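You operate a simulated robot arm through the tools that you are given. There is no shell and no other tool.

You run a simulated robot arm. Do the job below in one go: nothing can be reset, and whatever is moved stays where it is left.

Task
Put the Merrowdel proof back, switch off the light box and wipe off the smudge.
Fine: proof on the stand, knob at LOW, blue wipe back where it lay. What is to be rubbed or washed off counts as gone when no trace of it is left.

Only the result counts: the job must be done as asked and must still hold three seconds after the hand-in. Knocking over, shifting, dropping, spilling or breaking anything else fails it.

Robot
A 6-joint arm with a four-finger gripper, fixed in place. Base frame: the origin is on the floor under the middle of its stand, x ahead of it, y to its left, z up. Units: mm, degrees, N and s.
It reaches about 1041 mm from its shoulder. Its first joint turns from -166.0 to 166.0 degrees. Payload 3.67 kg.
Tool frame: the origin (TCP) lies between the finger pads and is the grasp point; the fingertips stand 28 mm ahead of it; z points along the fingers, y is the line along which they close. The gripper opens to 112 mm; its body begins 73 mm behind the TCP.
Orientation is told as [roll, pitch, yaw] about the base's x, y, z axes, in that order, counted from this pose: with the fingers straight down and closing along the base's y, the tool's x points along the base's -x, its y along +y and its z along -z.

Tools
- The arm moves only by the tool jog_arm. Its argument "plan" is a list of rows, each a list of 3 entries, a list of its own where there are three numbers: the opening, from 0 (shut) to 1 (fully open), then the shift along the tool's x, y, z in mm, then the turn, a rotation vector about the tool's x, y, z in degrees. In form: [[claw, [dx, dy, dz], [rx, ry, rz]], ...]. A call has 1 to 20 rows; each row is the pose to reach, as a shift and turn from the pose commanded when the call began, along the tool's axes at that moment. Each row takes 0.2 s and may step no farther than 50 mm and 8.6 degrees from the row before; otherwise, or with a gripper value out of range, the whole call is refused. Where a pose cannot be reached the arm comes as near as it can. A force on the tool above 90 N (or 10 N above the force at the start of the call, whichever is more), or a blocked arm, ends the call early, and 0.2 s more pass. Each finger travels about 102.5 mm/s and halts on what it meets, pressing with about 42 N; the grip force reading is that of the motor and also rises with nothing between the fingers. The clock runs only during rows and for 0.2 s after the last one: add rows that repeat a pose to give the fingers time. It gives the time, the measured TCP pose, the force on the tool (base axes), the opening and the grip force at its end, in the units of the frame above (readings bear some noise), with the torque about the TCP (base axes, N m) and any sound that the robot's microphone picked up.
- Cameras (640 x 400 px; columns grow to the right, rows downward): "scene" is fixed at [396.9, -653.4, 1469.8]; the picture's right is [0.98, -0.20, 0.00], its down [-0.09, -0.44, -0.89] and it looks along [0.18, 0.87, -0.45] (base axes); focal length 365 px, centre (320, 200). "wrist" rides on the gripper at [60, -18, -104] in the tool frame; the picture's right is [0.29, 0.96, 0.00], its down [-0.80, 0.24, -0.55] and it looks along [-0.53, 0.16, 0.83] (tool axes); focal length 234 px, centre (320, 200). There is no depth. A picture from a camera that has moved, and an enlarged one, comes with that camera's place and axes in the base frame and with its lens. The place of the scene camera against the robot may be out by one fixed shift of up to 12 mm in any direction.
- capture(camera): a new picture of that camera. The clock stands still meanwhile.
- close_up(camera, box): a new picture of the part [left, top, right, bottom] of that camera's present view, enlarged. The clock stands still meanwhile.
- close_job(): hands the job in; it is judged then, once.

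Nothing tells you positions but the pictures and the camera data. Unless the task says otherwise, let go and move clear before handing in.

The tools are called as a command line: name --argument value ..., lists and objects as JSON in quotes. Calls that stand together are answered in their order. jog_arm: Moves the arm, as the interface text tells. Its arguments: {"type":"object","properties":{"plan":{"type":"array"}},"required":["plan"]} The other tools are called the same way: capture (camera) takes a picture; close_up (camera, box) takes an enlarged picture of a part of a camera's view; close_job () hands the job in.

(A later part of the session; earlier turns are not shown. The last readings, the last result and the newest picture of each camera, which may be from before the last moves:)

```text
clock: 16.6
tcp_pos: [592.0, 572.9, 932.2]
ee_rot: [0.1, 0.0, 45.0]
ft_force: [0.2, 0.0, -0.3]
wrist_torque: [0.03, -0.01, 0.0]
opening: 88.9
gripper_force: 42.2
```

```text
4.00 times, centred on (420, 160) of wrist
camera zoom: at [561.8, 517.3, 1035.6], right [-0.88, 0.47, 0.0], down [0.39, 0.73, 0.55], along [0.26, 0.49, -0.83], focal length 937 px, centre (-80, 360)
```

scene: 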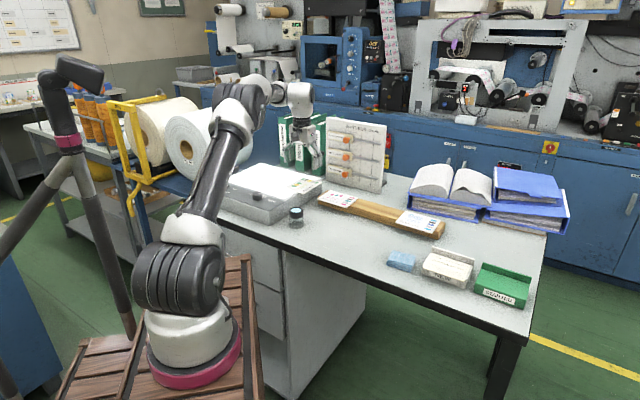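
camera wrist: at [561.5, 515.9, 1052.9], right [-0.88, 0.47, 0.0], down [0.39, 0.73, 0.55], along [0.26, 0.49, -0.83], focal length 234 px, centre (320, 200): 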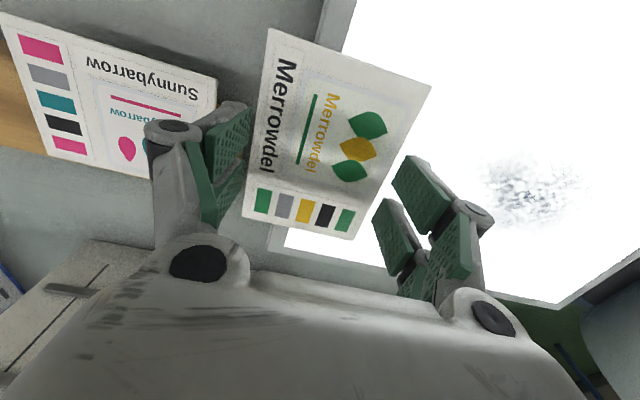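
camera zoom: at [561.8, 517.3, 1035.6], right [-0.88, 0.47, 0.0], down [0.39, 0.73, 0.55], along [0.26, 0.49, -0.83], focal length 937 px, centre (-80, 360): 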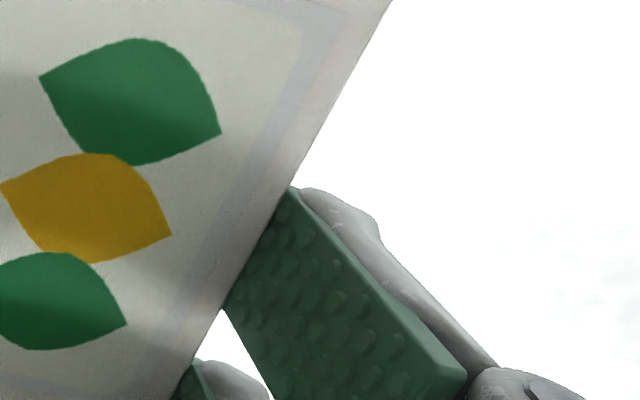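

The card is off the glass and held. I'll raise it slowly and carry it in small steps along the table's right-hand direction toward the stand gap, centred near (808, 387).

jog_arm --plan '[[0.74, [0, 0, -4], [0, 0, 0]], [0.74, [0, 0, -9], [0, 0, 0]], [0.74, [0, 0, -16], [0, 0, 0]], [0.74, [0, 0, -24], [0, 0, 0]], [0.74, [0, 0, -32], [0, 0, 0]], [0.74, [0, 0, -40], [0, 0, 0]], [0.74, [0, 0, -48], [0, 0, 0]], [0.74, [0, 0, -55], [0, 0, 0]], [0.74, [0, 0, -60], [0, 0, 0]], [0.74, [0, 0, -60], [0, 0, 0]]]'

capture --camera "wrist"

capture --camera "scene"

```text
clock: 18.8
tcp_pos: [590.6, 574.9, 993.5]
ee_rot: [0.1, 0.1, 45.0]
ft_force: [0.3, -0.4, -0.4]
wrist_torque: [0.03, -0.02, 0.0]
opening: 89.1
gripper_force: 42.3
```

```text
taken
camera wrist: at [561.2, 517.5, 1096.3], right [-0.88, 0.47, 0.0], down [0.39, 0.73, 0.55], along [0.26, 0.49, -0.83], focal length 234 px, centre (320, 200)
```

wrist: 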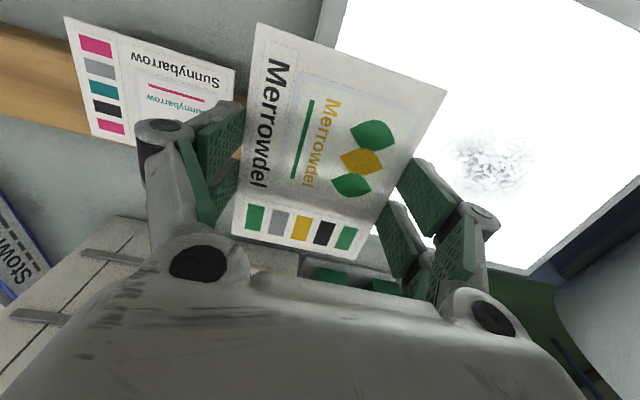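

```text
taken
```

scene: 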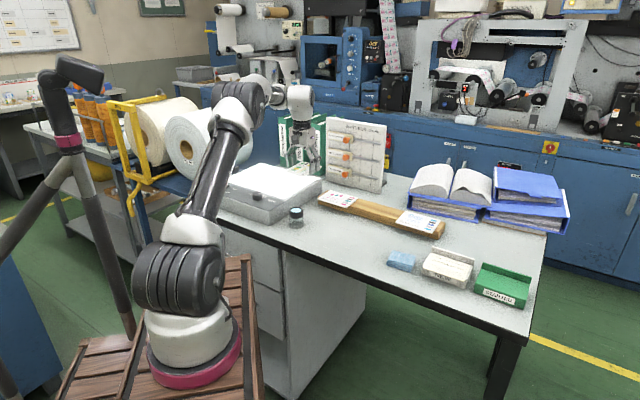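

The card sits securely in the gripper, within about 2 mm of centre. I'll carry it sideways toward the stand and keep my present yaw until I'm past the slider board.

jog_arm --plan '[[0.74, [1, -10, 0], [0, 0, 0]], [0.74, [2, -30, 0], [0, 0, 0]], [0.74, [4, -55, 0], [0, 0, 0]], [0.74, [5, -82, 0], [0, 0, 0]], [0.74, [6, -110, 0], [0, 0, 0]], [0.74, [7, -138, 0], [0, 0, 0]], [0.74, [8, -166, 0], [0, 0, 0]], [0.74, [8, -194, 0], [0, 0, 0]], [0.74, [8, -222, 0], [0, 0, 0]], [0.74, [8, -248, 0], [0, 0, 0]], [0.74, [8, -268, 0], [0, 0, 0]], [0.74, [8, -279, 0], [0, 0, 0]], [0.74, [8, -283, 0], [0, 0, 0]], [0.74, [8, -283, 0], [0, 0, 0]]]'

capture --camera "wrist"

capture --camera "scene"

```text
clock: 21.8
tcp_pos: [786.9, 367.2, 993.7]
ee_rot: [0.1, 0.0, 45.0]
ft_force: [-0.6, -0.3, -0.7]
wrist_torque: [-0.04, -0.01, -0.03]
opening: 89.5
gripper_force: 42.2
```

```text
taken
camera wrist: at [756.8, 310.5, 1096.7], right [-0.88, 0.47, 0.0], down [0.39, 0.73, 0.55], along [0.26, 0.49, -0.83], focal length 234 px, centre (320, 200)
```

wrist: 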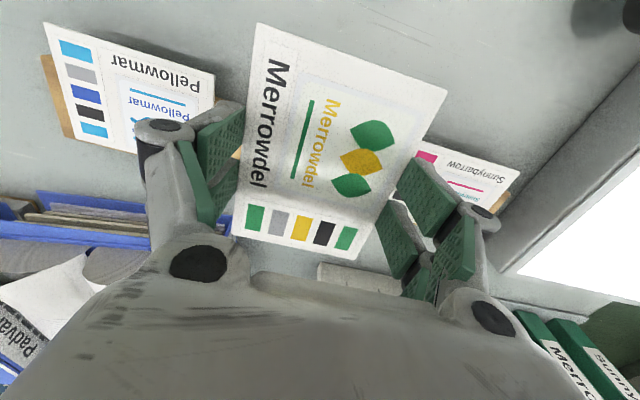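

```text
taken
```

scene: 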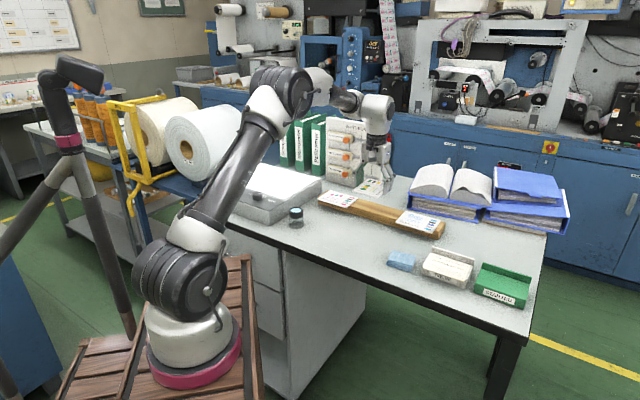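

Both neighbours can be seen from here. I'll enlarge them to find the exact middle of the gap.

close_up --camera "wrist" --box '[30, 10, 240, 141]'

close_up --camera "wrist" --box '[410, 120, 570, 220]'

```text
3.05 times, centred on (135, 76) of wrist
camera zoom: at [756.8, 310.5, 1096.7], right [-0.88, 0.47, 0.0], down [0.39, 0.73, 0.55], along [0.26, 0.49, -0.83], focal length 714 px, centre (884, 579)
```

zoom: 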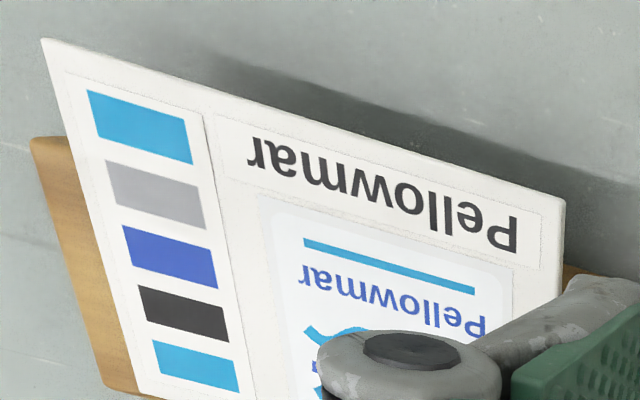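

```text
4.00 times, centred on (490, 170) of wrist
camera zoom: at [756.8, 310.5, 1096.7], right [-0.88, 0.47, 0.0], down [0.39, 0.73, 0.55], along [0.26, 0.49, -0.83], focal length 937 px, centre (-360, 320)
```

zoom: 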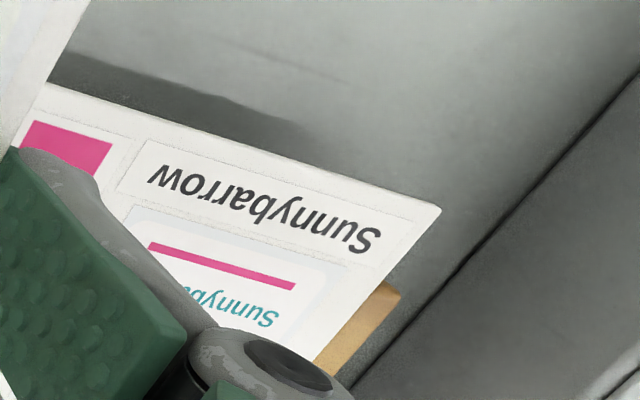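

The neighbours give a gap centre of about (810, 385). I'll turn the card 90° so the caption faces the front, then shift over the gap centre, staying at height.

jog_arm --plan '[[0.74, [0, 0, 0], [0, 0, 4]], [0.74, [0, 0, 0], [0, 0, 11]], [0.74, [0, 0, 0], [0, 0, 18]], [0.74, [0, 0, 0], [0, 0, 25]], [0.74, [0, 0, 0], [0, 0, 32]], [0.74, [0, 0, 0], [0, 0, 39]], [0.74, [0, 0, 0], [0, 0, 46]], [0.74, [0, 0, 0], [0, 0, 53]], [0.74, [0, 0, 0], [0, 0, 60]], [0.74, [0, 0, 0], [0, 0, 67]], [0.74, [0, 0, 0], [0, 0, 74]], [0.74, [0, 0, 0], [0, 0, 81]], [0.74, [0, 0, 0], [0, 0, 87]], [0.74, [0, 0, 0], [0, 0, 90]], [0.74, [-8, 0, 0], [0, 0, 90]], [0.74, [-20, -0.5, 0], [0, 0, 90]], [0.74, [-28, -0.8, 0], [0, 0, 90]], [0.74, [-30.3, -0.8, 0], [0, 0, 90]], [0.74, [-30.3, -0.8, 0], [0, 0, 90]]]'

capture --camera "wrist"

close_up --camera "scene" --box '[310, 140, 470, 240]'

```text
clock: 25.8
tcp_pos: [808.8, 389.4, 991.4]
ee_rot: [0.0, 0.1, -45.0]
ft_force: [-0.4, 0.1, -0.7]
wrist_torque: [-0.04, 0.0, -0.02]
opening: 89.2
gripper_force: 41.7
```

```text
taken
camera wrist: at [753.0, 417.1, 1096.1], right [0.47, 0.88, 0.0], down [0.73, -0.39, 0.55], along [0.49, -0.26, -0.83], focal length 234 px, centre (320, 200)
```

wrist: 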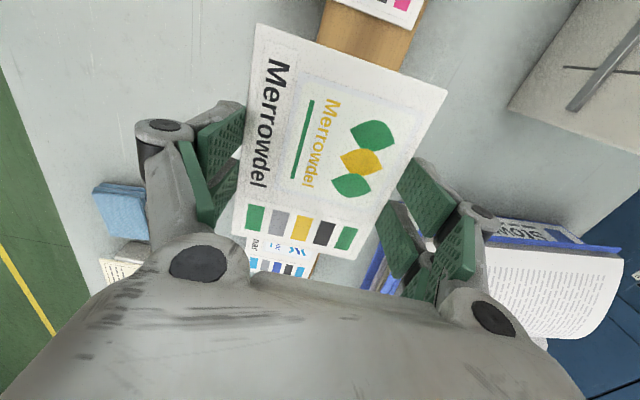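

```text
4.00 times, centred on (390, 190) of scene
camera zoom: at [396.9, -653.4, 1469.8], right [0.98, -0.2, 0.0], down [-0.09, -0.44, -0.89], along [0.18, 0.87, -0.45], focal length 1460 px, centre (40, 240)
```

zoom: 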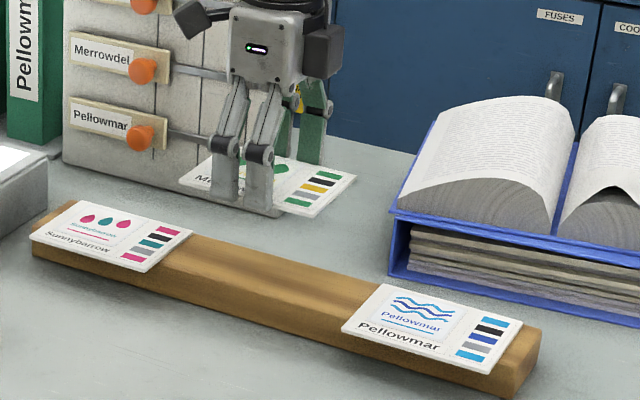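

The card is over the gap with the caption facing front, about 1 mm off centre. I'll lower most of the way, then look again.

jog_arm --plan '[[0.74, [-0.7, -0.3, 8], [0, 0, 0]], [0.74, [-0.7, -0.3, 22], [0, 0, 0]], [0.74, [-0.7, -0.3, 38], [0, 0, 0]], [0.74, [-0.7, -0.3, 54], [0, 0, 0]], [0.74, [-0.7, -0.3, 66], [0, 0, 0]], [0.74, [-0.7, -0.3, 74], [0, 0, 0]], [0.74, [-0.7, -0.3, 78], [0, 0, 0]], [0.74, [-0.7, -0.3, 78], [0, 0, 0]]]'

capture --camera "wrist"

close_up --camera "scene" --box '[330, 170, 450, 245]'

```text
clock: 27.6
tcp_pos: [807.1, 388.6, 913.4]
ee_rot: [0.0, 0.0, -45.0]
ft_force: [0.4, -0.3, -0.1]
wrist_torque: [0.04, 0.0, 0.0]
opening: 89.0
gripper_force: 41.9
```

```text
taken
camera wrist: at [752.1, 416.3, 1017.0], right [0.47, 0.88, 0.0], down [0.73, -0.39, 0.55], along [0.49, -0.26, -0.83], focal length 234 px, centre (320, 200)
```

wrist: 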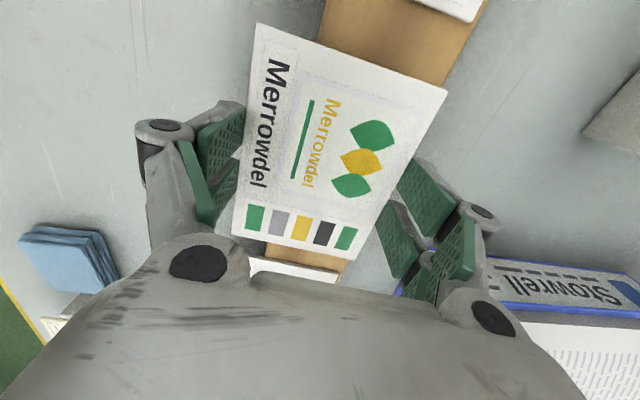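

```text
5.33 times, centred on (390, 208) of scene
camera zoom: at [396.9, -653.4, 1469.8], right [0.98, -0.2, 0.0], down [-0.09, -0.44, -0.89], along [0.18, 0.87, -0.45], focal length 1946 px, centre (-53, 160)
```

zoom: 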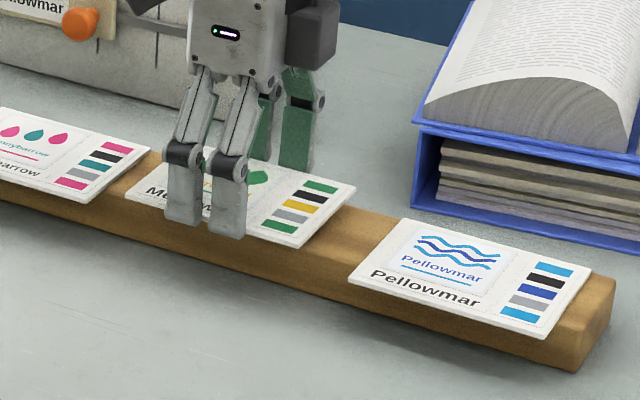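

The card hovers above the stand between its neighbours, about 14 mm up. I'll lower in small steps until I feel the bar.

jog_arm --plan '[[0.74, [-0.5, 0, 4], [0, 0, 0]], [0.74, [-0.5, 0, 8], [0, 0, 0]], [0.74, [-0.5, 0, 11], [0, 0, 0]], [0.74, [-0.5, 0, 11], [0, 0, 0]]]'

jog_arm --plan '[[0.74, [0, 0, 1], [0, 0, 0]], [0.74, [0, 0, 1], [0, 0, 0]]]'

jog_arm --plan '[[0.74, [0, 0, 1], [0, 0, 0]], [0.74, [0, 0, 1], [0, 0, 0]]]'

```text
clock: 28.6
tcp_pos: [809.3, 387.4, 901.9]
ee_rot: [0.0, 0.1, -45.0]
ft_force: [0.0, 0.1, -0.4]
wrist_torque: [0.01, 0.0, 0.01]
opening: 89.2
gripper_force: 42.1
```

```text
clock: 29.2
tcp_pos: [809.6, 388.4, 900.5]
ee_rot: [0.0, 0.0, -45.1]
ft_force: [0.0, 0.3, 0.3]
wrist_torque: [0.0, -0.01, 0.02]
opening: 89.2
gripper_force: 42.5
```

```text
clock: 29.8
tcp_pos: [808.8, 387.8, 900.8]
ee_rot: [0.2, 0.1, -44.8]
ft_force: [-0.2, -0.2, 3.6]
wrist_torque: [-0.12, -0.27, 0.03]
opening: 89.1
gripper_force: 42.0
```

The bar is touched at about 4 N. I'll open the fingers and check that the card stays put.

jog_arm --plan '[[0.74, [0, 0, 0.4], [0, 0, 0]], [0.8, [0, 0, 0.4], [0, 0, 0]], [0.83, [0, 0, 0.4], [0, 0, 0]], [0.87, [0, 0, 0.4], [0, 0, 0]], [0.93, [0, 0, 0.4], [0, 0, 0]], [0.93, [0, 0, 0.4], [0, 0, 0]]]'

capture --camera "wrist"

close_up --camera "scene" --box '[330, 170, 450, 245]'

```text
clock: 31.2
tcp_pos: [807.7, 387.9, 900.4]
ee_rot: [0.1, 0.1, -45.0]
ft_force: [-0.9, -0.1, -0.2]
wrist_torque: [-0.02, -0.01, 0.02]
opening: 103.8
gripper_force: 0.1
```

```text
taken
camera wrist: at [752.9, 416.4, 1004.1], right [0.47, 0.88, 0.0], down [0.73, -0.39, 0.55], along [0.49, -0.26, -0.83], focal length 234 px, centre (320, 200)
```

wrist: 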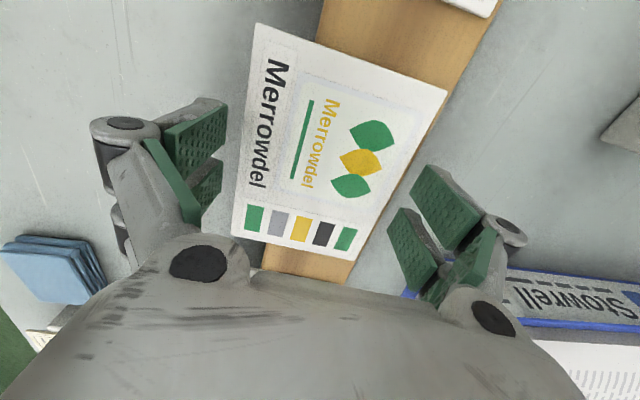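

```text
5.33 times, centred on (390, 208) of scene
camera zoom: at [396.9, -653.4, 1469.8], right [0.98, -0.2, 0.0], down [-0.09, -0.44, -0.89], along [0.18, 0.87, -0.45], focal length 1946 px, centre (-53, 160)
```

zoom: 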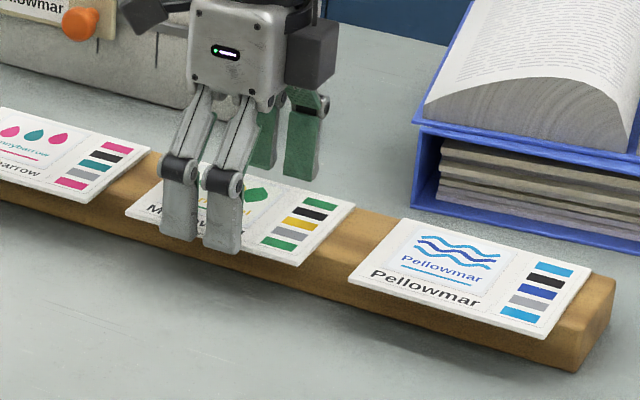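

The Merrowdel card lies flat in the gap and in line with its neighbours. I'll rise clear and move over to look at the blue wipe.

jog_arm --plan '[[0.93, [0, 0, -10], [0, 0, 0]], [0.93, [0, 0, -40], [0, 0, 0]], [0.93, [0, 0, -80], [0, 0, 0]], [0.93, [0, 0, -105], [0, 0, 0]], [0.93, [-12, -37, -105], [0, 0, 0]], [0.93, [-25, -75, -105], [0, 0, 0]], [0.93, [-38, -113, -105], [0, 0, 0]], [0.93, [-50, -150, -105], [0, 0, 0]], [0.93, [-63, -188, -105], [0, 0, 0]], [0.93, [-75, -225, -105], [0, 0, 0]], [0.93, [-75, -225, -105], [0, 0, 0]]]'

capture --camera "wrist"

close_up --camera "scene" --box '[310, 180, 450, 267]'

```text
clock: 33.6
tcp_pos: [703.0, 177.1, 1006.7]
ee_rot: [0.1, 0.2, -45.0]
ft_force: [0.5, -0.9, 0.0]
wrist_torque: [-0.01, 0.01, 0.0]
opening: 104.2
gripper_force: 0.1
```

```text
taken
camera wrist: at [648.0, 205.2, 1109.7], right [0.47, 0.88, 0.0], down [0.73, -0.39, 0.55], along [0.49, -0.26, -0.83], focal length 234 px, centre (320, 200)
```

wrist: 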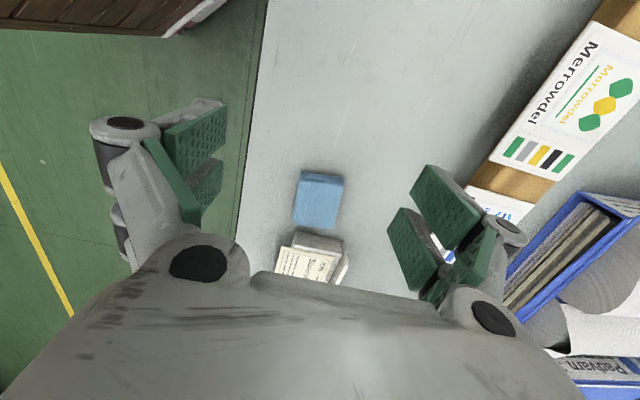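

```text
4.57 times, centred on (380, 224) of scene
camera zoom: at [396.9, -653.4, 1469.8], right [0.98, -0.2, 0.0], down [-0.09, -0.44, -0.89], along [0.18, 0.87, -0.45], focal length 1668 px, centre (46, 93)
```

zoom: 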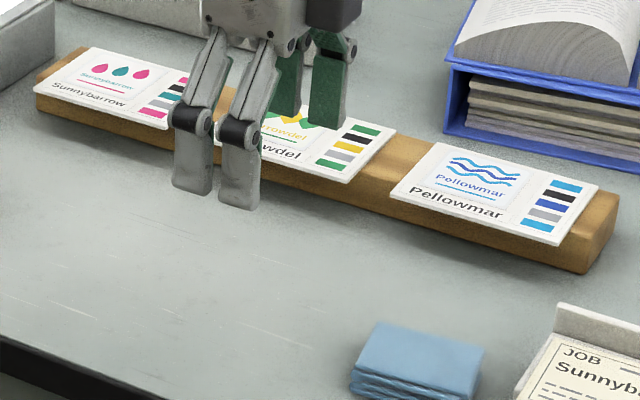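

Next I'll measure the wipe with close-ups.

close_up --camera "wrist" --box '[260, 150, 388, 230]'

close_up --camera "scene" --box '[376, 240, 456, 290]'

```text
5.00 times, centred on (324, 190) of wrist
camera zoom: at [648.0, 205.2, 1109.7], right [0.47, 0.88, 0.0], down [0.73, -0.39, 0.55], along [0.49, -0.26, -0.83], focal length 1171 px, centre (300, 250)
```

zoom: 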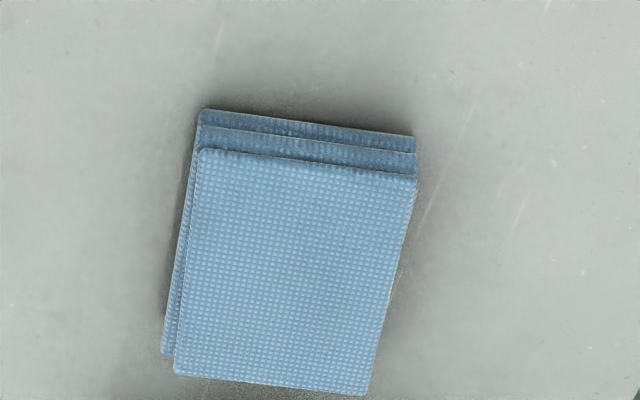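

```text
8.00 times, centred on (416, 265) of scene
camera zoom: at [396.9, -653.4, 1469.8], right [0.98, -0.2, 0.0], down [-0.09, -0.44, -0.89], along [0.18, 0.87, -0.45], focal length 2919 px, centre (-448, -320)
```

zoom: 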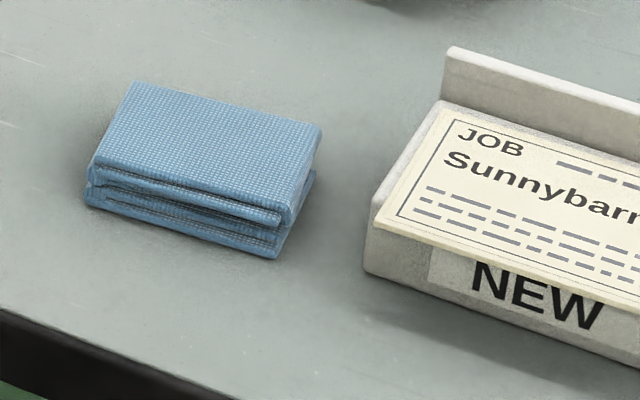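

The wipe measures about 68 × 52 × 18 mm, centred near (797, 122), with its long axis at −36.5°. I'll move above it with a matching yaw for a second look.

jog_arm --plan '[[0.9, [-35, 10, 15], [0, 0, -3]], [0.8, [-70, 19, 35], [0, 0, -6]], [0.75, [-104, 29, 55], [0, 0, -8.5]], [0.75, [-104, 29, 55], [0, 0, -8.5]]]'

capture --camera "wrist"

close_up --camera "wrist" --box '[240, 90, 400, 190]'

close_up --camera "scene" --box '[360, 190, 500, 290]'

```text
clock: 34.6
tcp_pos: [797.4, 122.8, 948.3]
ee_rot: [0.1, 0.2, -36.4]
ft_force: [-0.8, 1.7, -1.1]
wrist_torque: [0.0, 0.0, 0.02]
opening: 84.1
gripper_force: 0.0
```

```text
taken
camera wrist: at [738.5, 142.7, 1052.9], right [0.34, 0.94, 0.0], down [0.78, -0.28, 0.55], along [0.52, -0.19, -0.83], focal length 234 px, centre (320, 200)
```

wrist: 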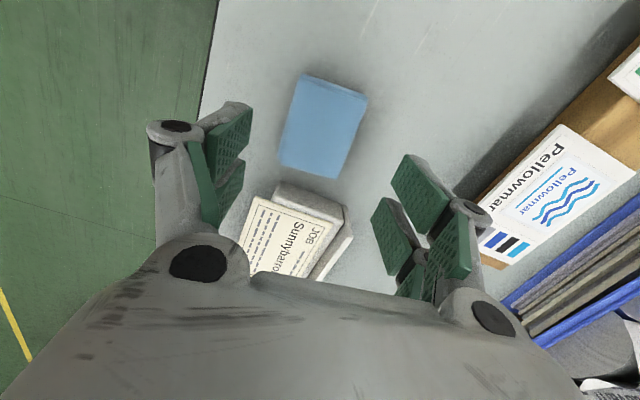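

```text
4.00 times, centred on (320, 140) of wrist
camera zoom: at [738.5, 142.7, 1052.9], right [0.34, 0.94, 0.0], down [0.78, -0.28, 0.55], along [0.52, -0.19, -0.83], focal length 937 px, centre (320, 440)
```

zoom: 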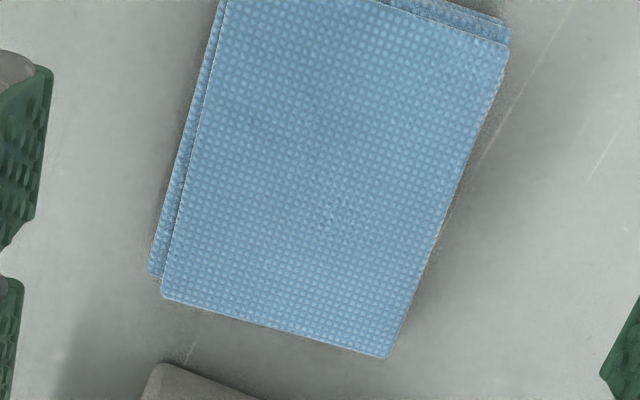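

```text
4.00 times, centred on (430, 240) of scene
camera zoom: at [396.9, -653.4, 1469.8], right [0.98, -0.2, 0.0], down [-0.09, -0.44, -0.89], along [0.18, 0.87, -0.45], focal length 1460 px, centre (-120, 40)
```

zoom: 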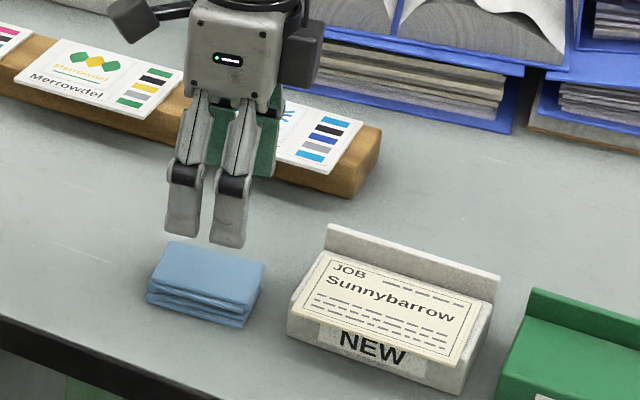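

The wipe's top is at z≈870 and its centre at (795.5, 123). I'll come down beside it, keeping the fingertips well above the table, and close gently across the short side.

jog_arm --plan '[[0.7, [2.4, 0, 15], [0, 0, 0]], [0.68, [2.4, 0, 32], [0, 0, 0]], [0.66, [2.4, 0, 50], [0, 0, 0]], [0.64, [2.4, 0, 60], [0, 0, 0]], [0.64, [2.4, 0, 62], [0, 0, 0]], [0.64, [2.4, 0, 62], [0, 0, 0]]]'

capture --camera "wrist"

close_up --camera "scene" --box '[376, 210, 456, 290]'

```text
clock: 36.0
tcp_pos: [794.9, 123.6, 887.6]
ee_rot: [0.1, 0.1, -36.5]
ft_force: [0.0, -0.1, 0.2]
wrist_torque: [0.0, -0.03, 0.02]
opening: 71.7
gripper_force: 0.1
```

```text
taken
camera wrist: at [735.7, 143.7, 991.1], right [0.34, 0.94, 0.0], down [0.78, -0.28, 0.55], along [0.52, -0.19, -0.83], focal length 234 px, centre (320, 200)
```

wrist: 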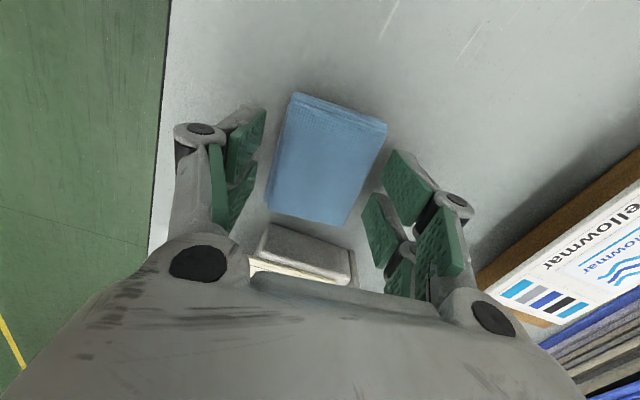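

```text
5.00 times, centred on (416, 250) of scene
camera zoom: at [396.9, -653.4, 1469.8], right [0.98, -0.2, 0.0], down [-0.09, -0.44, -0.89], along [0.18, 0.87, -0.45], focal length 1824 px, centre (-160, -50)
```

zoom: 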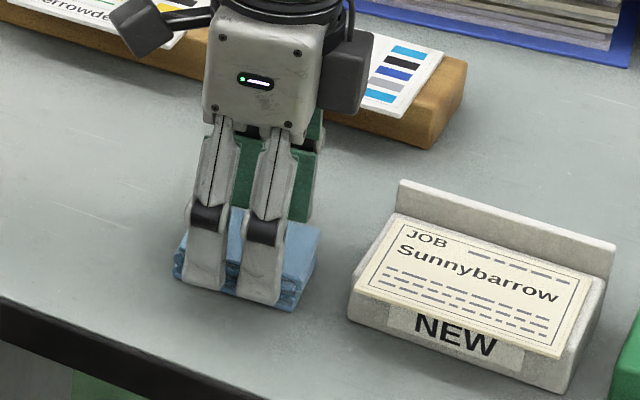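

The wipe is centred between the fingers. I'll close in steps.

jog_arm --plan '[[0.56, [0, 0, 0], [0, 0, 0]], [0.5, [0, 0, 0], [0, 0, 0]], [0.46, [0, 0, 0], [0, 0, 0]], [0.43, [0, 0, 0], [0, 0, 0]], [0.4, [0, 0, 0], [0, 0, 0]], [0.4, [0, 0, 0], [0, 0, 0]]]'

capture --camera "wrist"

close_up --camera "scene" --box '[376, 210, 456, 290]'

```text
clock: 37.4
tcp_pos: [794.2, 123.1, 888.2]
ee_rot: [0.1, 0.1, -36.5]
ft_force: [-0.2, 0.0, 2.5]
wrist_torque: [0.05, 0.03, -0.03]
opening: 57.1
gripper_force: 42.0
```

```text
taken
camera wrist: at [735.6, 143.7, 991.3], right [0.34, 0.94, 0.0], down [0.78, -0.28, 0.55], along [0.52, -0.19, -0.83], focal length 234 px, centre (320, 200)
```

wrist: 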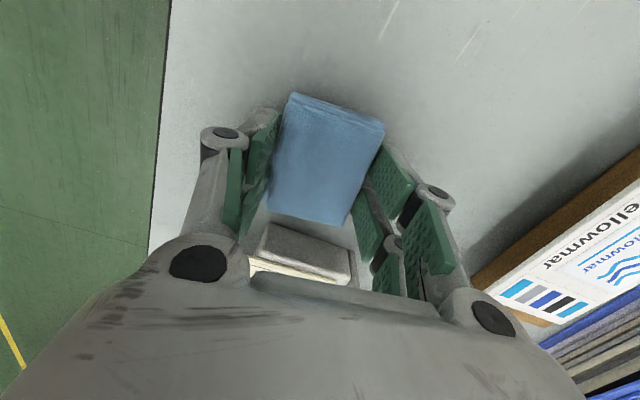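

```text
5.00 times, centred on (416, 250) of scene
camera zoom: at [396.9, -653.4, 1469.8], right [0.98, -0.2, 0.0], down [-0.09, -0.44, -0.89], along [0.18, 0.87, -0.45], focal length 1824 px, centre (-160, -50)
```

zoom: 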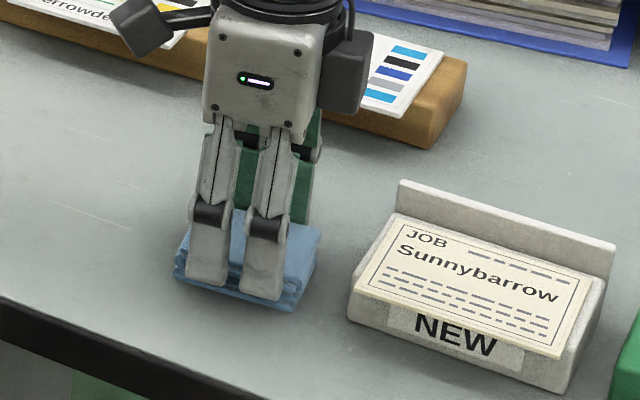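

The wipe is gripped at 57 mm with 42 N. I'll lift it a little and check that it comes along.

jog_arm --plan '[[0.4, [0, 0, -2], [0, 0, 0]], [0.4, [0, 0, -6], [0, 0, 0]], [0.4, [0, 0, -15], [0, 0, 0]], [0.4, [0, 0, -30], [0, 0, 0]], [0.4, [0, 0, -30], [0, 0, 0]]]'

capture --camera "wrist"

close_up --camera "scene" --box '[376, 200, 456, 280]'

```text
clock: 38.6
tcp_pos: [794.1, 123.2, 916.7]
ee_rot: [0.0, 0.2, -36.5]
ft_force: [0.7, 0.7, 0.1]
wrist_torque: [0.0, 0.01, 0.01]
opening: 57.0
gripper_force: 41.6
```

```text
taken
camera wrist: at [735.6, 144.2, 1021.7], right [0.34, 0.94, 0.0], down [0.78, -0.28, 0.55], along [0.52, -0.19, -0.83], focal length 234 px, centre (320, 200)
```

wrist: 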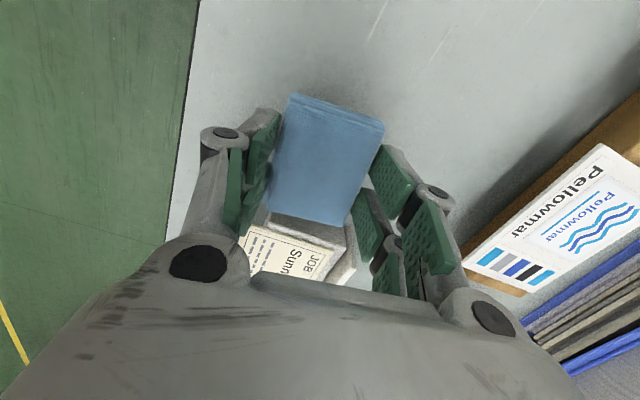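

```text
5.00 times, centred on (416, 240) of scene
camera zoom: at [396.9, -653.4, 1469.8], right [0.98, -0.2, 0.0], down [-0.09, -0.44, -0.89], along [0.18, 0.87, -0.45], focal length 1824 px, centre (-160, 0)
```

zoom: 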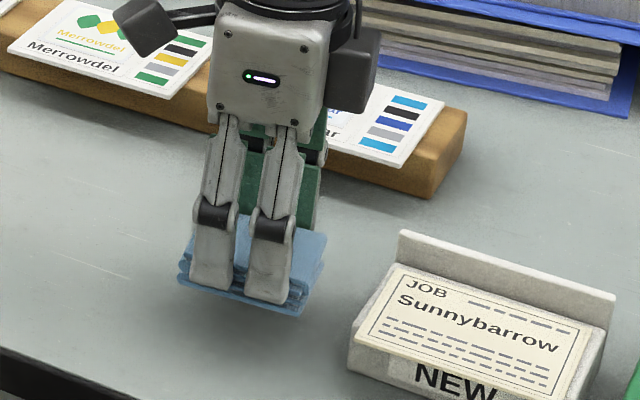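

The wipe is held firmly. I'll raise it and carry it over to the light box, stopping just short of the smudge to check clearance from the paper roll.

jog_arm --plan '[[0.4, [0, 0, -25], [0, 0, 0]], [0.4, [0, 0, -60], [0, 0, 0]], [0.4, [0, 0, -90], [0, 0, 0]], [0.4, [20, 8, -95], [0, 0, 0]], [0.4, [58, 24, -95], [0, 0, 0]], [0.4, [97, 40, -95], [0, 0, 0]], [0.4, [136, 56, -95], [0, 0, 0]], [0.4, [175, 72, -95], [0, 0, 0]], [0.4, [214, 88, -95], [0, 0, 0]], [0.4, [253, 105, -95], [0, 0, 0]], [0.4, [292, 121, -95], [0, 0, 0]], [0.4, [331, 137, -95], [0, 0, 0]], [0.4, [370, 153, -95], [0, 0, 0]], [0.4, [409, 169, -95], [0, 0, 0]], [0.4, [448, 185, -95], [0, 0, 0]], [0.4, [480, 198, -95], [0, 0, 0]], [0.4, [500, 207, -95], [0, 0, 0]], [0.4, [500, 207, -95], [0, 0, 0]]]'

capture --camera "wrist"

capture --camera "scene"

```text
clock: 42.4
tcp_pos: [515.2, 586.0, 1014.3]
ee_rot: [0.0, 0.1, -36.5]
ft_force: [0.0, -0.6, -1.0]
wrist_torque: [0.03, -0.02, -0.01]
opening: 57.0
gripper_force: 42.0
```

```text
taken
camera wrist: at [455.9, 606.1, 1118.1], right [0.34, 0.94, 0.0], down [0.78, -0.28, 0.55], along [0.52, -0.19, -0.83], focal length 234 px, centre (320, 200)
```

wrist: 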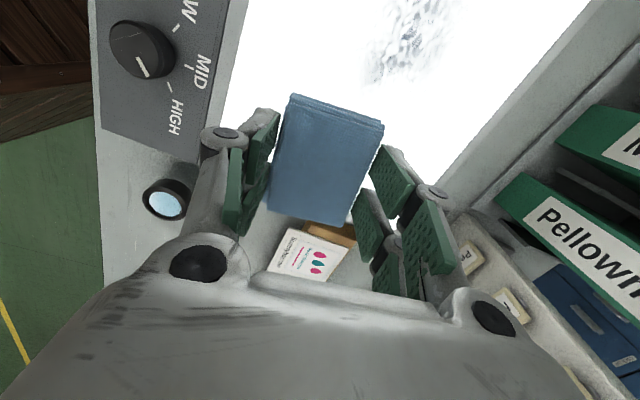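

```text
taken
```

scene: 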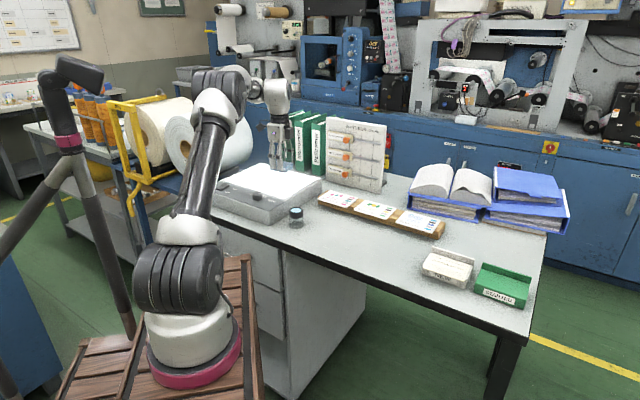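

The smudge shows up in view around (470, 665). I'll move directly above it at height and check around the paper roll.

jog_arm --plan '[[0.4, [28, 13, 0], [0, 0, 0]], [0.4, [56, 25, 0], [0, 0, 0]], [0.4, [84, 38, 0], [0, 0, 0]], [0.4, [84, 38, 20], [0, 0, 0]], [0.4, [84, 38, 20], [0, 0, 0]]]'

close_up --camera "scene" --box '[170, 100, 330, 220]'

capture --camera "wrist"

```text
clock: 43.6
tcp_pos: [469.7, 666.9, 993.5]
ee_rot: [0.0, 0.1, -36.4]
ft_force: [0.2, 0.0, -0.1]
wrist_torque: [-0.04, 0.0, 0.04]
opening: 56.9
gripper_force: 42.0
```

```text
3.33 times, centred on (250, 160) of scene
camera zoom: at [396.9, -653.4, 1469.8], right [0.98, -0.2, 0.0], down [-0.09, -0.44, -0.89], along [0.18, 0.87, -0.45], focal length 1216 px, centre (553, 333)
```

zoom: 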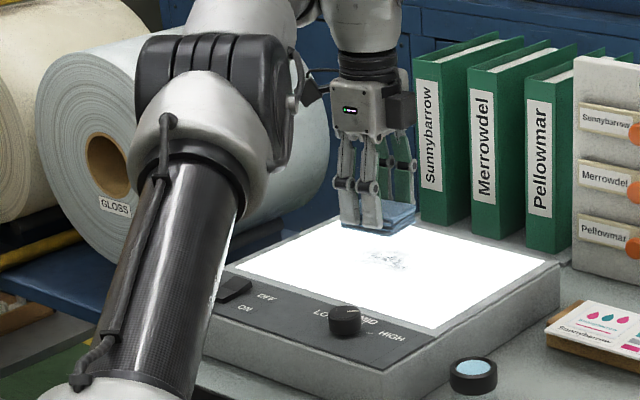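

```text
taken
camera wrist: at [410.2, 688.2, 1096.8], right [0.34, 0.94, 0.0], down [0.78, -0.28, 0.55], along [0.52, -0.19, -0.83], focal length 234 px, centre (320, 200)
```

wrist: 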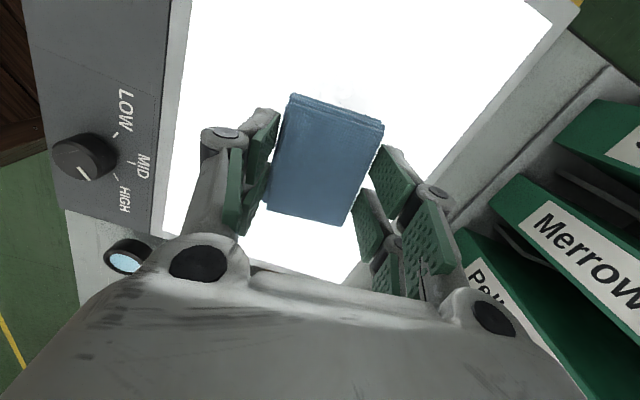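

The gripper is well clear of the roll and the binders. I'll lower the wipe onto the glass in small steps.

jog_arm --plan '[[0.4, [0, 0, 15], [0, 0, 0]], [0.4, [0, 0, 30], [0, 0, 0]], [0.4, [0, 0, 40], [0, 0, 0]], [0.4, [0, 0, 40], [0, 0, 0]]]'

jog_arm --plan '[[0.4, [0, 0, 2], [0, 0, 0]], [0.4, [0, 0, 2], [0, 0, 0]]]'

close_up --camera "scene" --box '[220, 130, 320, 205]'

```text
clock: 44.6
tcp_pos: [469.0, 669.0, 952.4]
ee_rot: [0.0, 0.1, -36.5]
ft_force: [0.2, 0.4, -1.0]
wrist_torque: [-0.01, 0.0, -0.01]
opening: 56.9
gripper_force: 42.5
```

```text
clock: 45.2
tcp_pos: [469.7, 668.8, 950.5]
ee_rot: [0.2, 0.1, -36.5]
ft_force: [-0.2, 0.2, 0.1]
wrist_torque: [-0.01, -0.01, 0.02]
opening: 56.9
gripper_force: 42.3
```

```text
5.33 times, centred on (270, 168) of scene
camera zoom: at [396.9, -653.4, 1469.8], right [0.98, -0.2, 0.0], down [-0.09, -0.44, -0.89], along [0.18, 0.87, -0.45], focal length 1946 px, centre (587, 373)
```

zoom: 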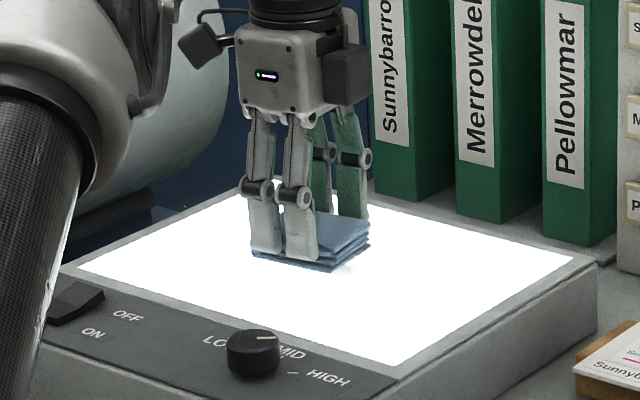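

The wipe is nearly on the glass, covering the smudge. I'll continue down until I feel contact.

jog_arm --plan '[[0.4, [0, 0, 1.5], [0, 0, 0]], [0.4, [0, 0, 1.5], [0, 0, 0]]]'

jog_arm --plan '[[0.4, [0, 0, 1.5], [0, 0, 0]], [0.4, [0, 0, 1.5], [0, 0, 0]]]'

jog_arm --plan '[[0.4, [0, 0, 1.5], [0, 0, 0]], [0.4, [0, 0, 1.5], [0, 0, 0]]]'

```text
clock: 45.8
tcp_pos: [469.3, 668.6, 950.7]
ee_rot: [0.0, 0.1, -36.5]
ft_force: [0.2, 0.1, -0.7]
wrist_torque: [-0.03, -0.04, 0.0]
opening: 57.1
gripper_force: 42.2
```

```text
clock: 46.4
tcp_pos: [470.5, 668.4, 949.7]
ee_rot: [0.0, 0.1, -36.5]
ft_force: [0.1, 0.2, -0.1]
wrist_torque: [-0.01, -0.02, -0.04]
opening: 57.3
gripper_force: 42.5
```

```text
clock: 47.0
tcp_pos: [469.5, 668.8, 947.0]
ee_rot: [0.0, 0.1, -36.4]
ft_force: [0.3, -0.3, 0.3]
wrist_torque: [0.02, 0.04, 0.02]
opening: 57.1
gripper_force: 42.1
```

No contact yet, so I'll continue down.

jog_arm --plan '[[0.4, [0, 0, 1], [0, 0, 0]], [0.4, [0, 0, 1], [0, 0, 0]]]'

jog_arm --plan '[[0.4, [0, 0, 1], [0, 0, 0]], [0.4, [0, 0, 1], [0, 0, 0]]]'

jog_arm --plan '[[0.4, [0, 0, 1], [0, 0, 0]], [0.4, [0, 0, 1], [0, 0, 0]]]'

```text
clock: 47.6
tcp_pos: [467.9, 667.9, 947.2]
ee_rot: [0.0, 0.1, -36.5]
ft_force: [2.0, 0.5, 9.0]
wrist_torque: [-0.04, -0.02, 0.01]
opening: 57.1
gripper_force: 42.0
```

```text
clock: 48.2
tcp_pos: [470.2, 667.8, 947.3]
ee_rot: [0.2, 0.1, -36.6]
ft_force: [0.7, -0.4, 20.3]
wrist_torque: [-0.17, 0.08, -0.03]
opening: 57.2
gripper_force: 42.6
```

```text
clock: 48.8
tcp_pos: [468.3, 667.9, 948.1]
ee_rot: [0.2, 0.1, -36.3]
ft_force: [1.3, 4.6, 35.0]
wrist_torque: [-0.07, 0.12, 0.02]
opening: 57.0
gripper_force: 42.4
```

Contact is at z≈946 and the pressure is now 35 N. I'll ease off to about 15 N and rub in overlapping strokes across the smudge.

jog_arm --plan '[[0.4, [0, 0, -1.5], [0, 0, 0]], [0.4, [36, -26, -1.5], [0, 0, 0]], [0.4, [0, -26, -1.5], [0, 0, 0]], [0.4, [-36, -26, -1.5], [0, 0, 0]], [0.4, [-36, -13, -1.5], [0, 0, 0]], [0.4, [0, -13, -1.5], [0, 0, 0]], [0.4, [36, -13, -1.5], [0, 0, 0]], [0.4, [36, 0, -1.5], [0, 0, 0]], [0.4, [0, 0, -1.5], [0, 0, 0]], [0.4, [-36, 0, -1.5], [0, 0, 0]], [0.4, [-36, 13, -1.5], [0, 0, 0]], [0.4, [0, 13, -1.5], [0, 0, 0]], [0.4, [36, 13, -1.5], [0, 0, 0]], [0.4, [36, 26, -1.5], [0, 0, 0]], [0.4, [0, 26, -1.5], [0, 0, 0]], [0.4, [-36, 26, -1.5], [0, 0, 0]], [0.4, [-18, 13, -1.5], [0, 0, 0]], [0.4, [0, 0, -1.5], [0, 0, 0]]]'

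close_up --camera "scene" --box '[220, 130, 320, 205]'

capture --camera "wrist"

```text
clock: 52.6
tcp_pos: [472.2, 666.2, 947.2]
ee_rot: [0.2, 0.1, -36.5]
ft_force: [10.0, 0.0, 25.4]
wrist_torque: [0.14, -0.3, 0.04]
opening: 57.0
gripper_force: 42.5
out of reach, approached as far as the arm can: row 13, 14, 15
```

```text
5.33 times, centred on (270, 168) of scene
camera zoom: at [396.9, -653.4, 1469.8], right [0.98, -0.2, 0.0], down [-0.09, -0.44, -0.89], along [0.18, 0.87, -0.45], focal length 1946 px, centre (587, 373)
```

zoom: 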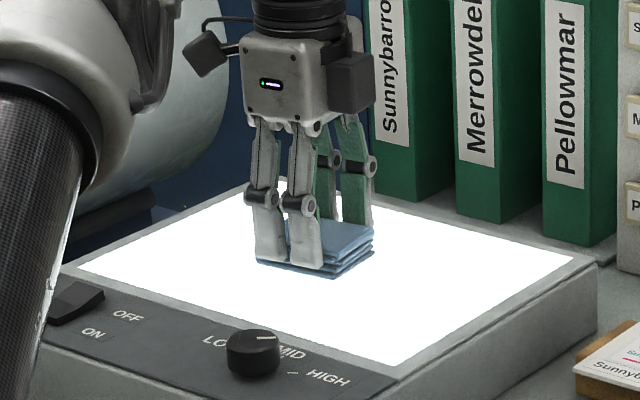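

```text
taken
camera wrist: at [413.2, 685.6, 1050.4], right [0.34, 0.94, 0.0], down [0.78, -0.28, 0.55], along [0.52, -0.18, -0.83], focal length 234 px, centre (320, 200)
```

wrist: 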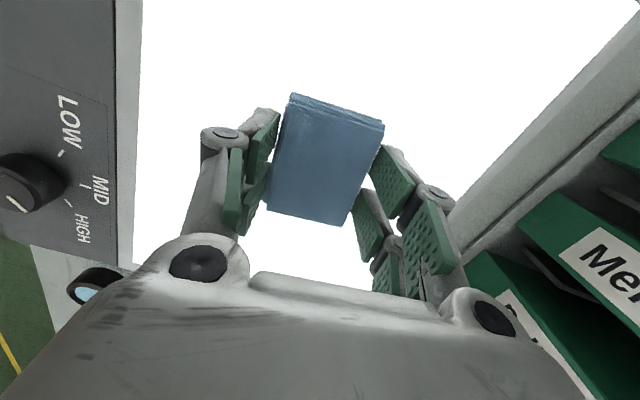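

The strokes are done, apart from the far corner, which was at the arm's limit. I'll lift the wipe and move aside to look at the glass.

jog_arm --plan '[[0.4, [0, 0, -15], [0, 0, 0]], [0.4, [0, 0, -45], [0, 0, 0]], [0.4, [-40, 0, -60], [0, 0, 0]], [0.4, [-85, 0, -70], [0, 0, 0]], [0.4, [-130, 0, -70], [0, 0, 0]], [0.4, [-130, 0, -70], [0, 0, 0]]]'

close_up --camera "scene" --box '[240, 155, 320, 205]'

capture --camera "wrist"

```text
clock: 54.0
tcp_pos: [575.8, 588.0, 1017.0]
ee_rot: [0.0, 0.1, -36.5]
ft_force: [-0.6, 0.0, -0.5]
wrist_torque: [-0.04, -0.05, -0.02]
opening: 56.9
gripper_force: 41.9
```

```text
8.00 times, centred on (280, 180) of scene
camera zoom: at [396.9, -653.4, 1469.8], right [0.98, -0.2, 0.0], down [-0.09, -0.44, -0.89], along [0.18, 0.87, -0.45], focal length 2919 px, centre (640, 360)
```

zoom: 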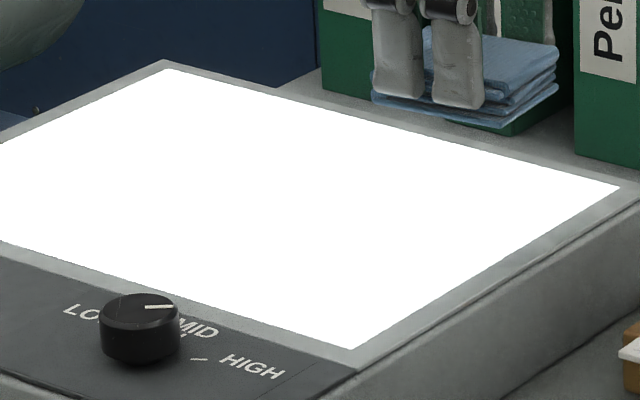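

```text
taken
camera wrist: at [516.9, 607.3, 1120.5], right [0.34, 0.94, 0.0], down [0.78, -0.28, 0.55], along [0.52, -0.19, -0.83], focal length 234 px, centre (320, 200)
```

wrist: 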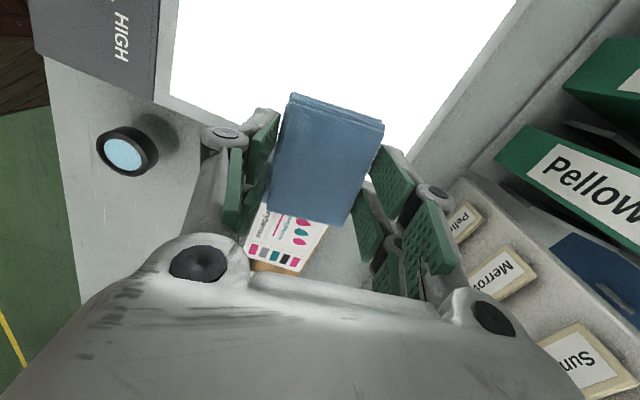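

The glass looks clear at this exposure. I'll zoom in further to look for faint traces.

close_up --camera "scene" --box '[250, 164, 290, 189]'

close_up --camera "scene" --box '[230, 160, 270, 185]'

```text
16.00 times, centred on (270, 176) of scene
camera zoom: at [396.9, -653.4, 1469.8], right [0.98, -0.2, 0.0], down [-0.09, -0.44, -0.89], along [0.18, 0.87, -0.45], focal length 5838 px, centre (1120, 576)
```

zoom: 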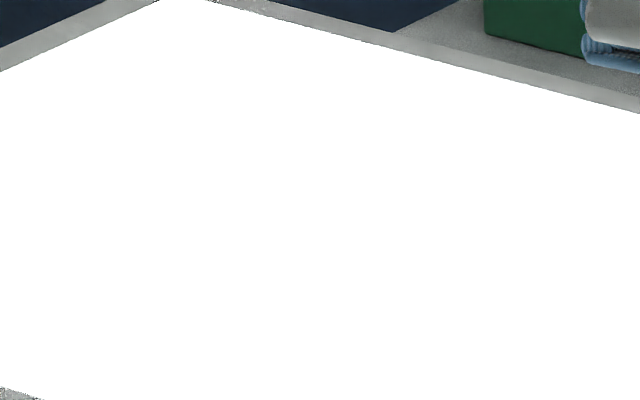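

```text
16.00 times, centred on (250, 172) of scene
camera zoom: at [396.9, -653.4, 1469.8], right [0.98, -0.2, 0.0], down [-0.09, -0.44, -0.89], along [0.18, 0.87, -0.45], focal length 5838 px, centre (1440, 640)
```

zoom: 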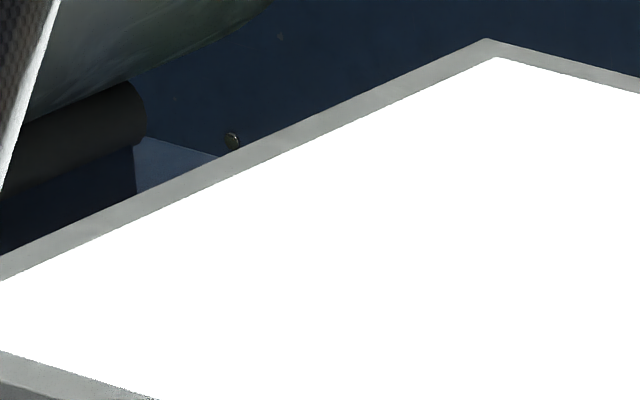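

There is nothing left to see, but the bright glass could hide a faint film. I'll do a second pass of overlapping strokes before putting the wipe back.

jog_arm --plan '[[0.4, [45, 0, 15], [0, 0, 0]], [0.4, [90, 0, 35], [0, 0, 0]], [0.4, [130, 0, 60], [0, 0, 0]], [0.4, [130, 0, 70.5], [0, 0, 0]], [0.4, [164, -20, 70.5], [0, 0, 0]], [0.4, [130, -20, 70.5], [0, 0, 0]], [0.4, [94, -20, 70.5], [0, 0, 0]], [0.4, [94, -7, 70.5], [0, 0, 0]], [0.4, [130, -7, 70.5], [0, 0, 0]], [0.4, [164, -7, 70.5], [0, 0, 0]], [0.4, [158, 5, 70.5], [0, 0, 0]], [0.4, [130, 5, 70.5], [0, 0, 0]], [0.4, [94, 5, 70.5], [0, 0, 0]], [0.4, [94, 18, 70.5], [0, 0, 0]], [0.4, [125, 18, 70.5], [0, 0, 0]], [0.4, [150, 16, 70.5], [0, 0, 0]], [0.4, [125, 28, 70.5], [0, 0, 0]], [0.4, [98, 28, 70.5], [0, 0, 0]], [0.4, [125, 8, 70.5], [0, 0, 0]], [0.4, [130, -12, 70.5], [0, 0, 0]]]'

jog_arm --plan '[[0.4, [20, -20, 0], [0, 0, 0]], [0.4, [20, 15, 0], [0, 0, 0]], [0.4, [8, 30, 0], [0, 0, 0]], [0.4, [0, -10, 0], [0, 0, 0]], [0.4, [-10, 30, 0], [0, 0, 0]], [0.4, [-20, -15, 0], [0, 0, 0]], [0.4, [-30, 25, 0], [0, 0, 0]], [0.4, [-15, 10, 0], [0, 0, 0]], [0.4, [0, 10, 0], [0, 0, 0]], [0.4, [0, 10, -10], [0, 0, 0]], [0.4, [0, 10, -45], [0, 0, 0]], [0.4, [-40, 10, -70], [0, 0, 0]], [0.4, [-85, 10, -70], [0, 0, 0]], [0.4, [-130, 10, -70], [0, 0, 0]], [0.4, [-130, 10, -70], [0, 0, 0]]]'

close_up --camera "scene" --box '[220, 150, 320, 212]'

capture --camera "wrist"

```text
clock: 58.2
tcp_pos: [461.7, 659.2, 946.2]
ee_rot: [0.3, 0.2, -36.4]
ft_force: [6.6, 2.8, 24.6]
wrist_torque: [0.17, -0.25, 0.0]
opening: 57.4
gripper_force: 42.1
out of reach, approached as far as the arm can: row 17
```

```text
clock: 61.4
tcp_pos: [573.5, 587.7, 1015.5]
ee_rot: [0.1, 0.1, -36.5]
ft_force: [-0.4, 0.4, 0.2]
wrist_torque: [-0.01, -0.03, 0.01]
opening: 57.1
gripper_force: 42.2
```

```text
6.40 times, centred on (270, 181) of scene
camera zoom: at [396.9, -653.4, 1469.8], right [0.98, -0.2, 0.0], down [-0.09, -0.44, -0.89], along [0.18, 0.87, -0.45], focal length 2335 px, centre (640, 322)
```

zoom: 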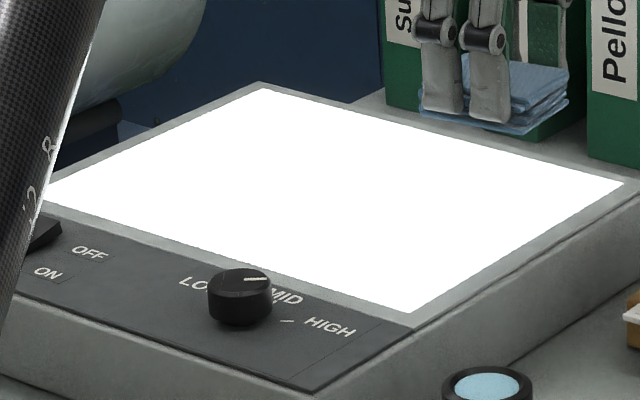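

```text
taken
camera wrist: at [514.5, 607.7, 1119.5], right [0.34, 0.94, 0.0], down [0.78, -0.28, 0.55], along [0.52, -0.19, -0.83], focal length 234 px, centre (320, 200)
```

wrist: 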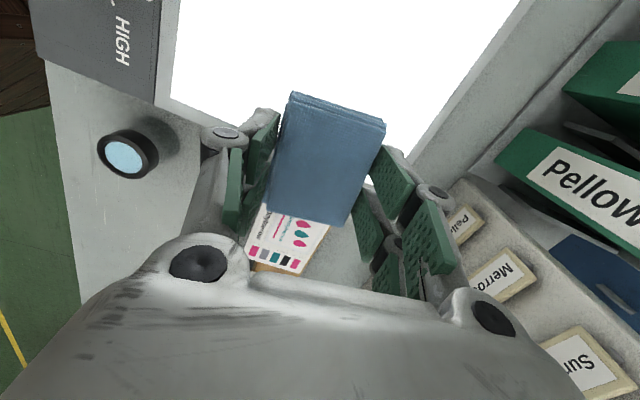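

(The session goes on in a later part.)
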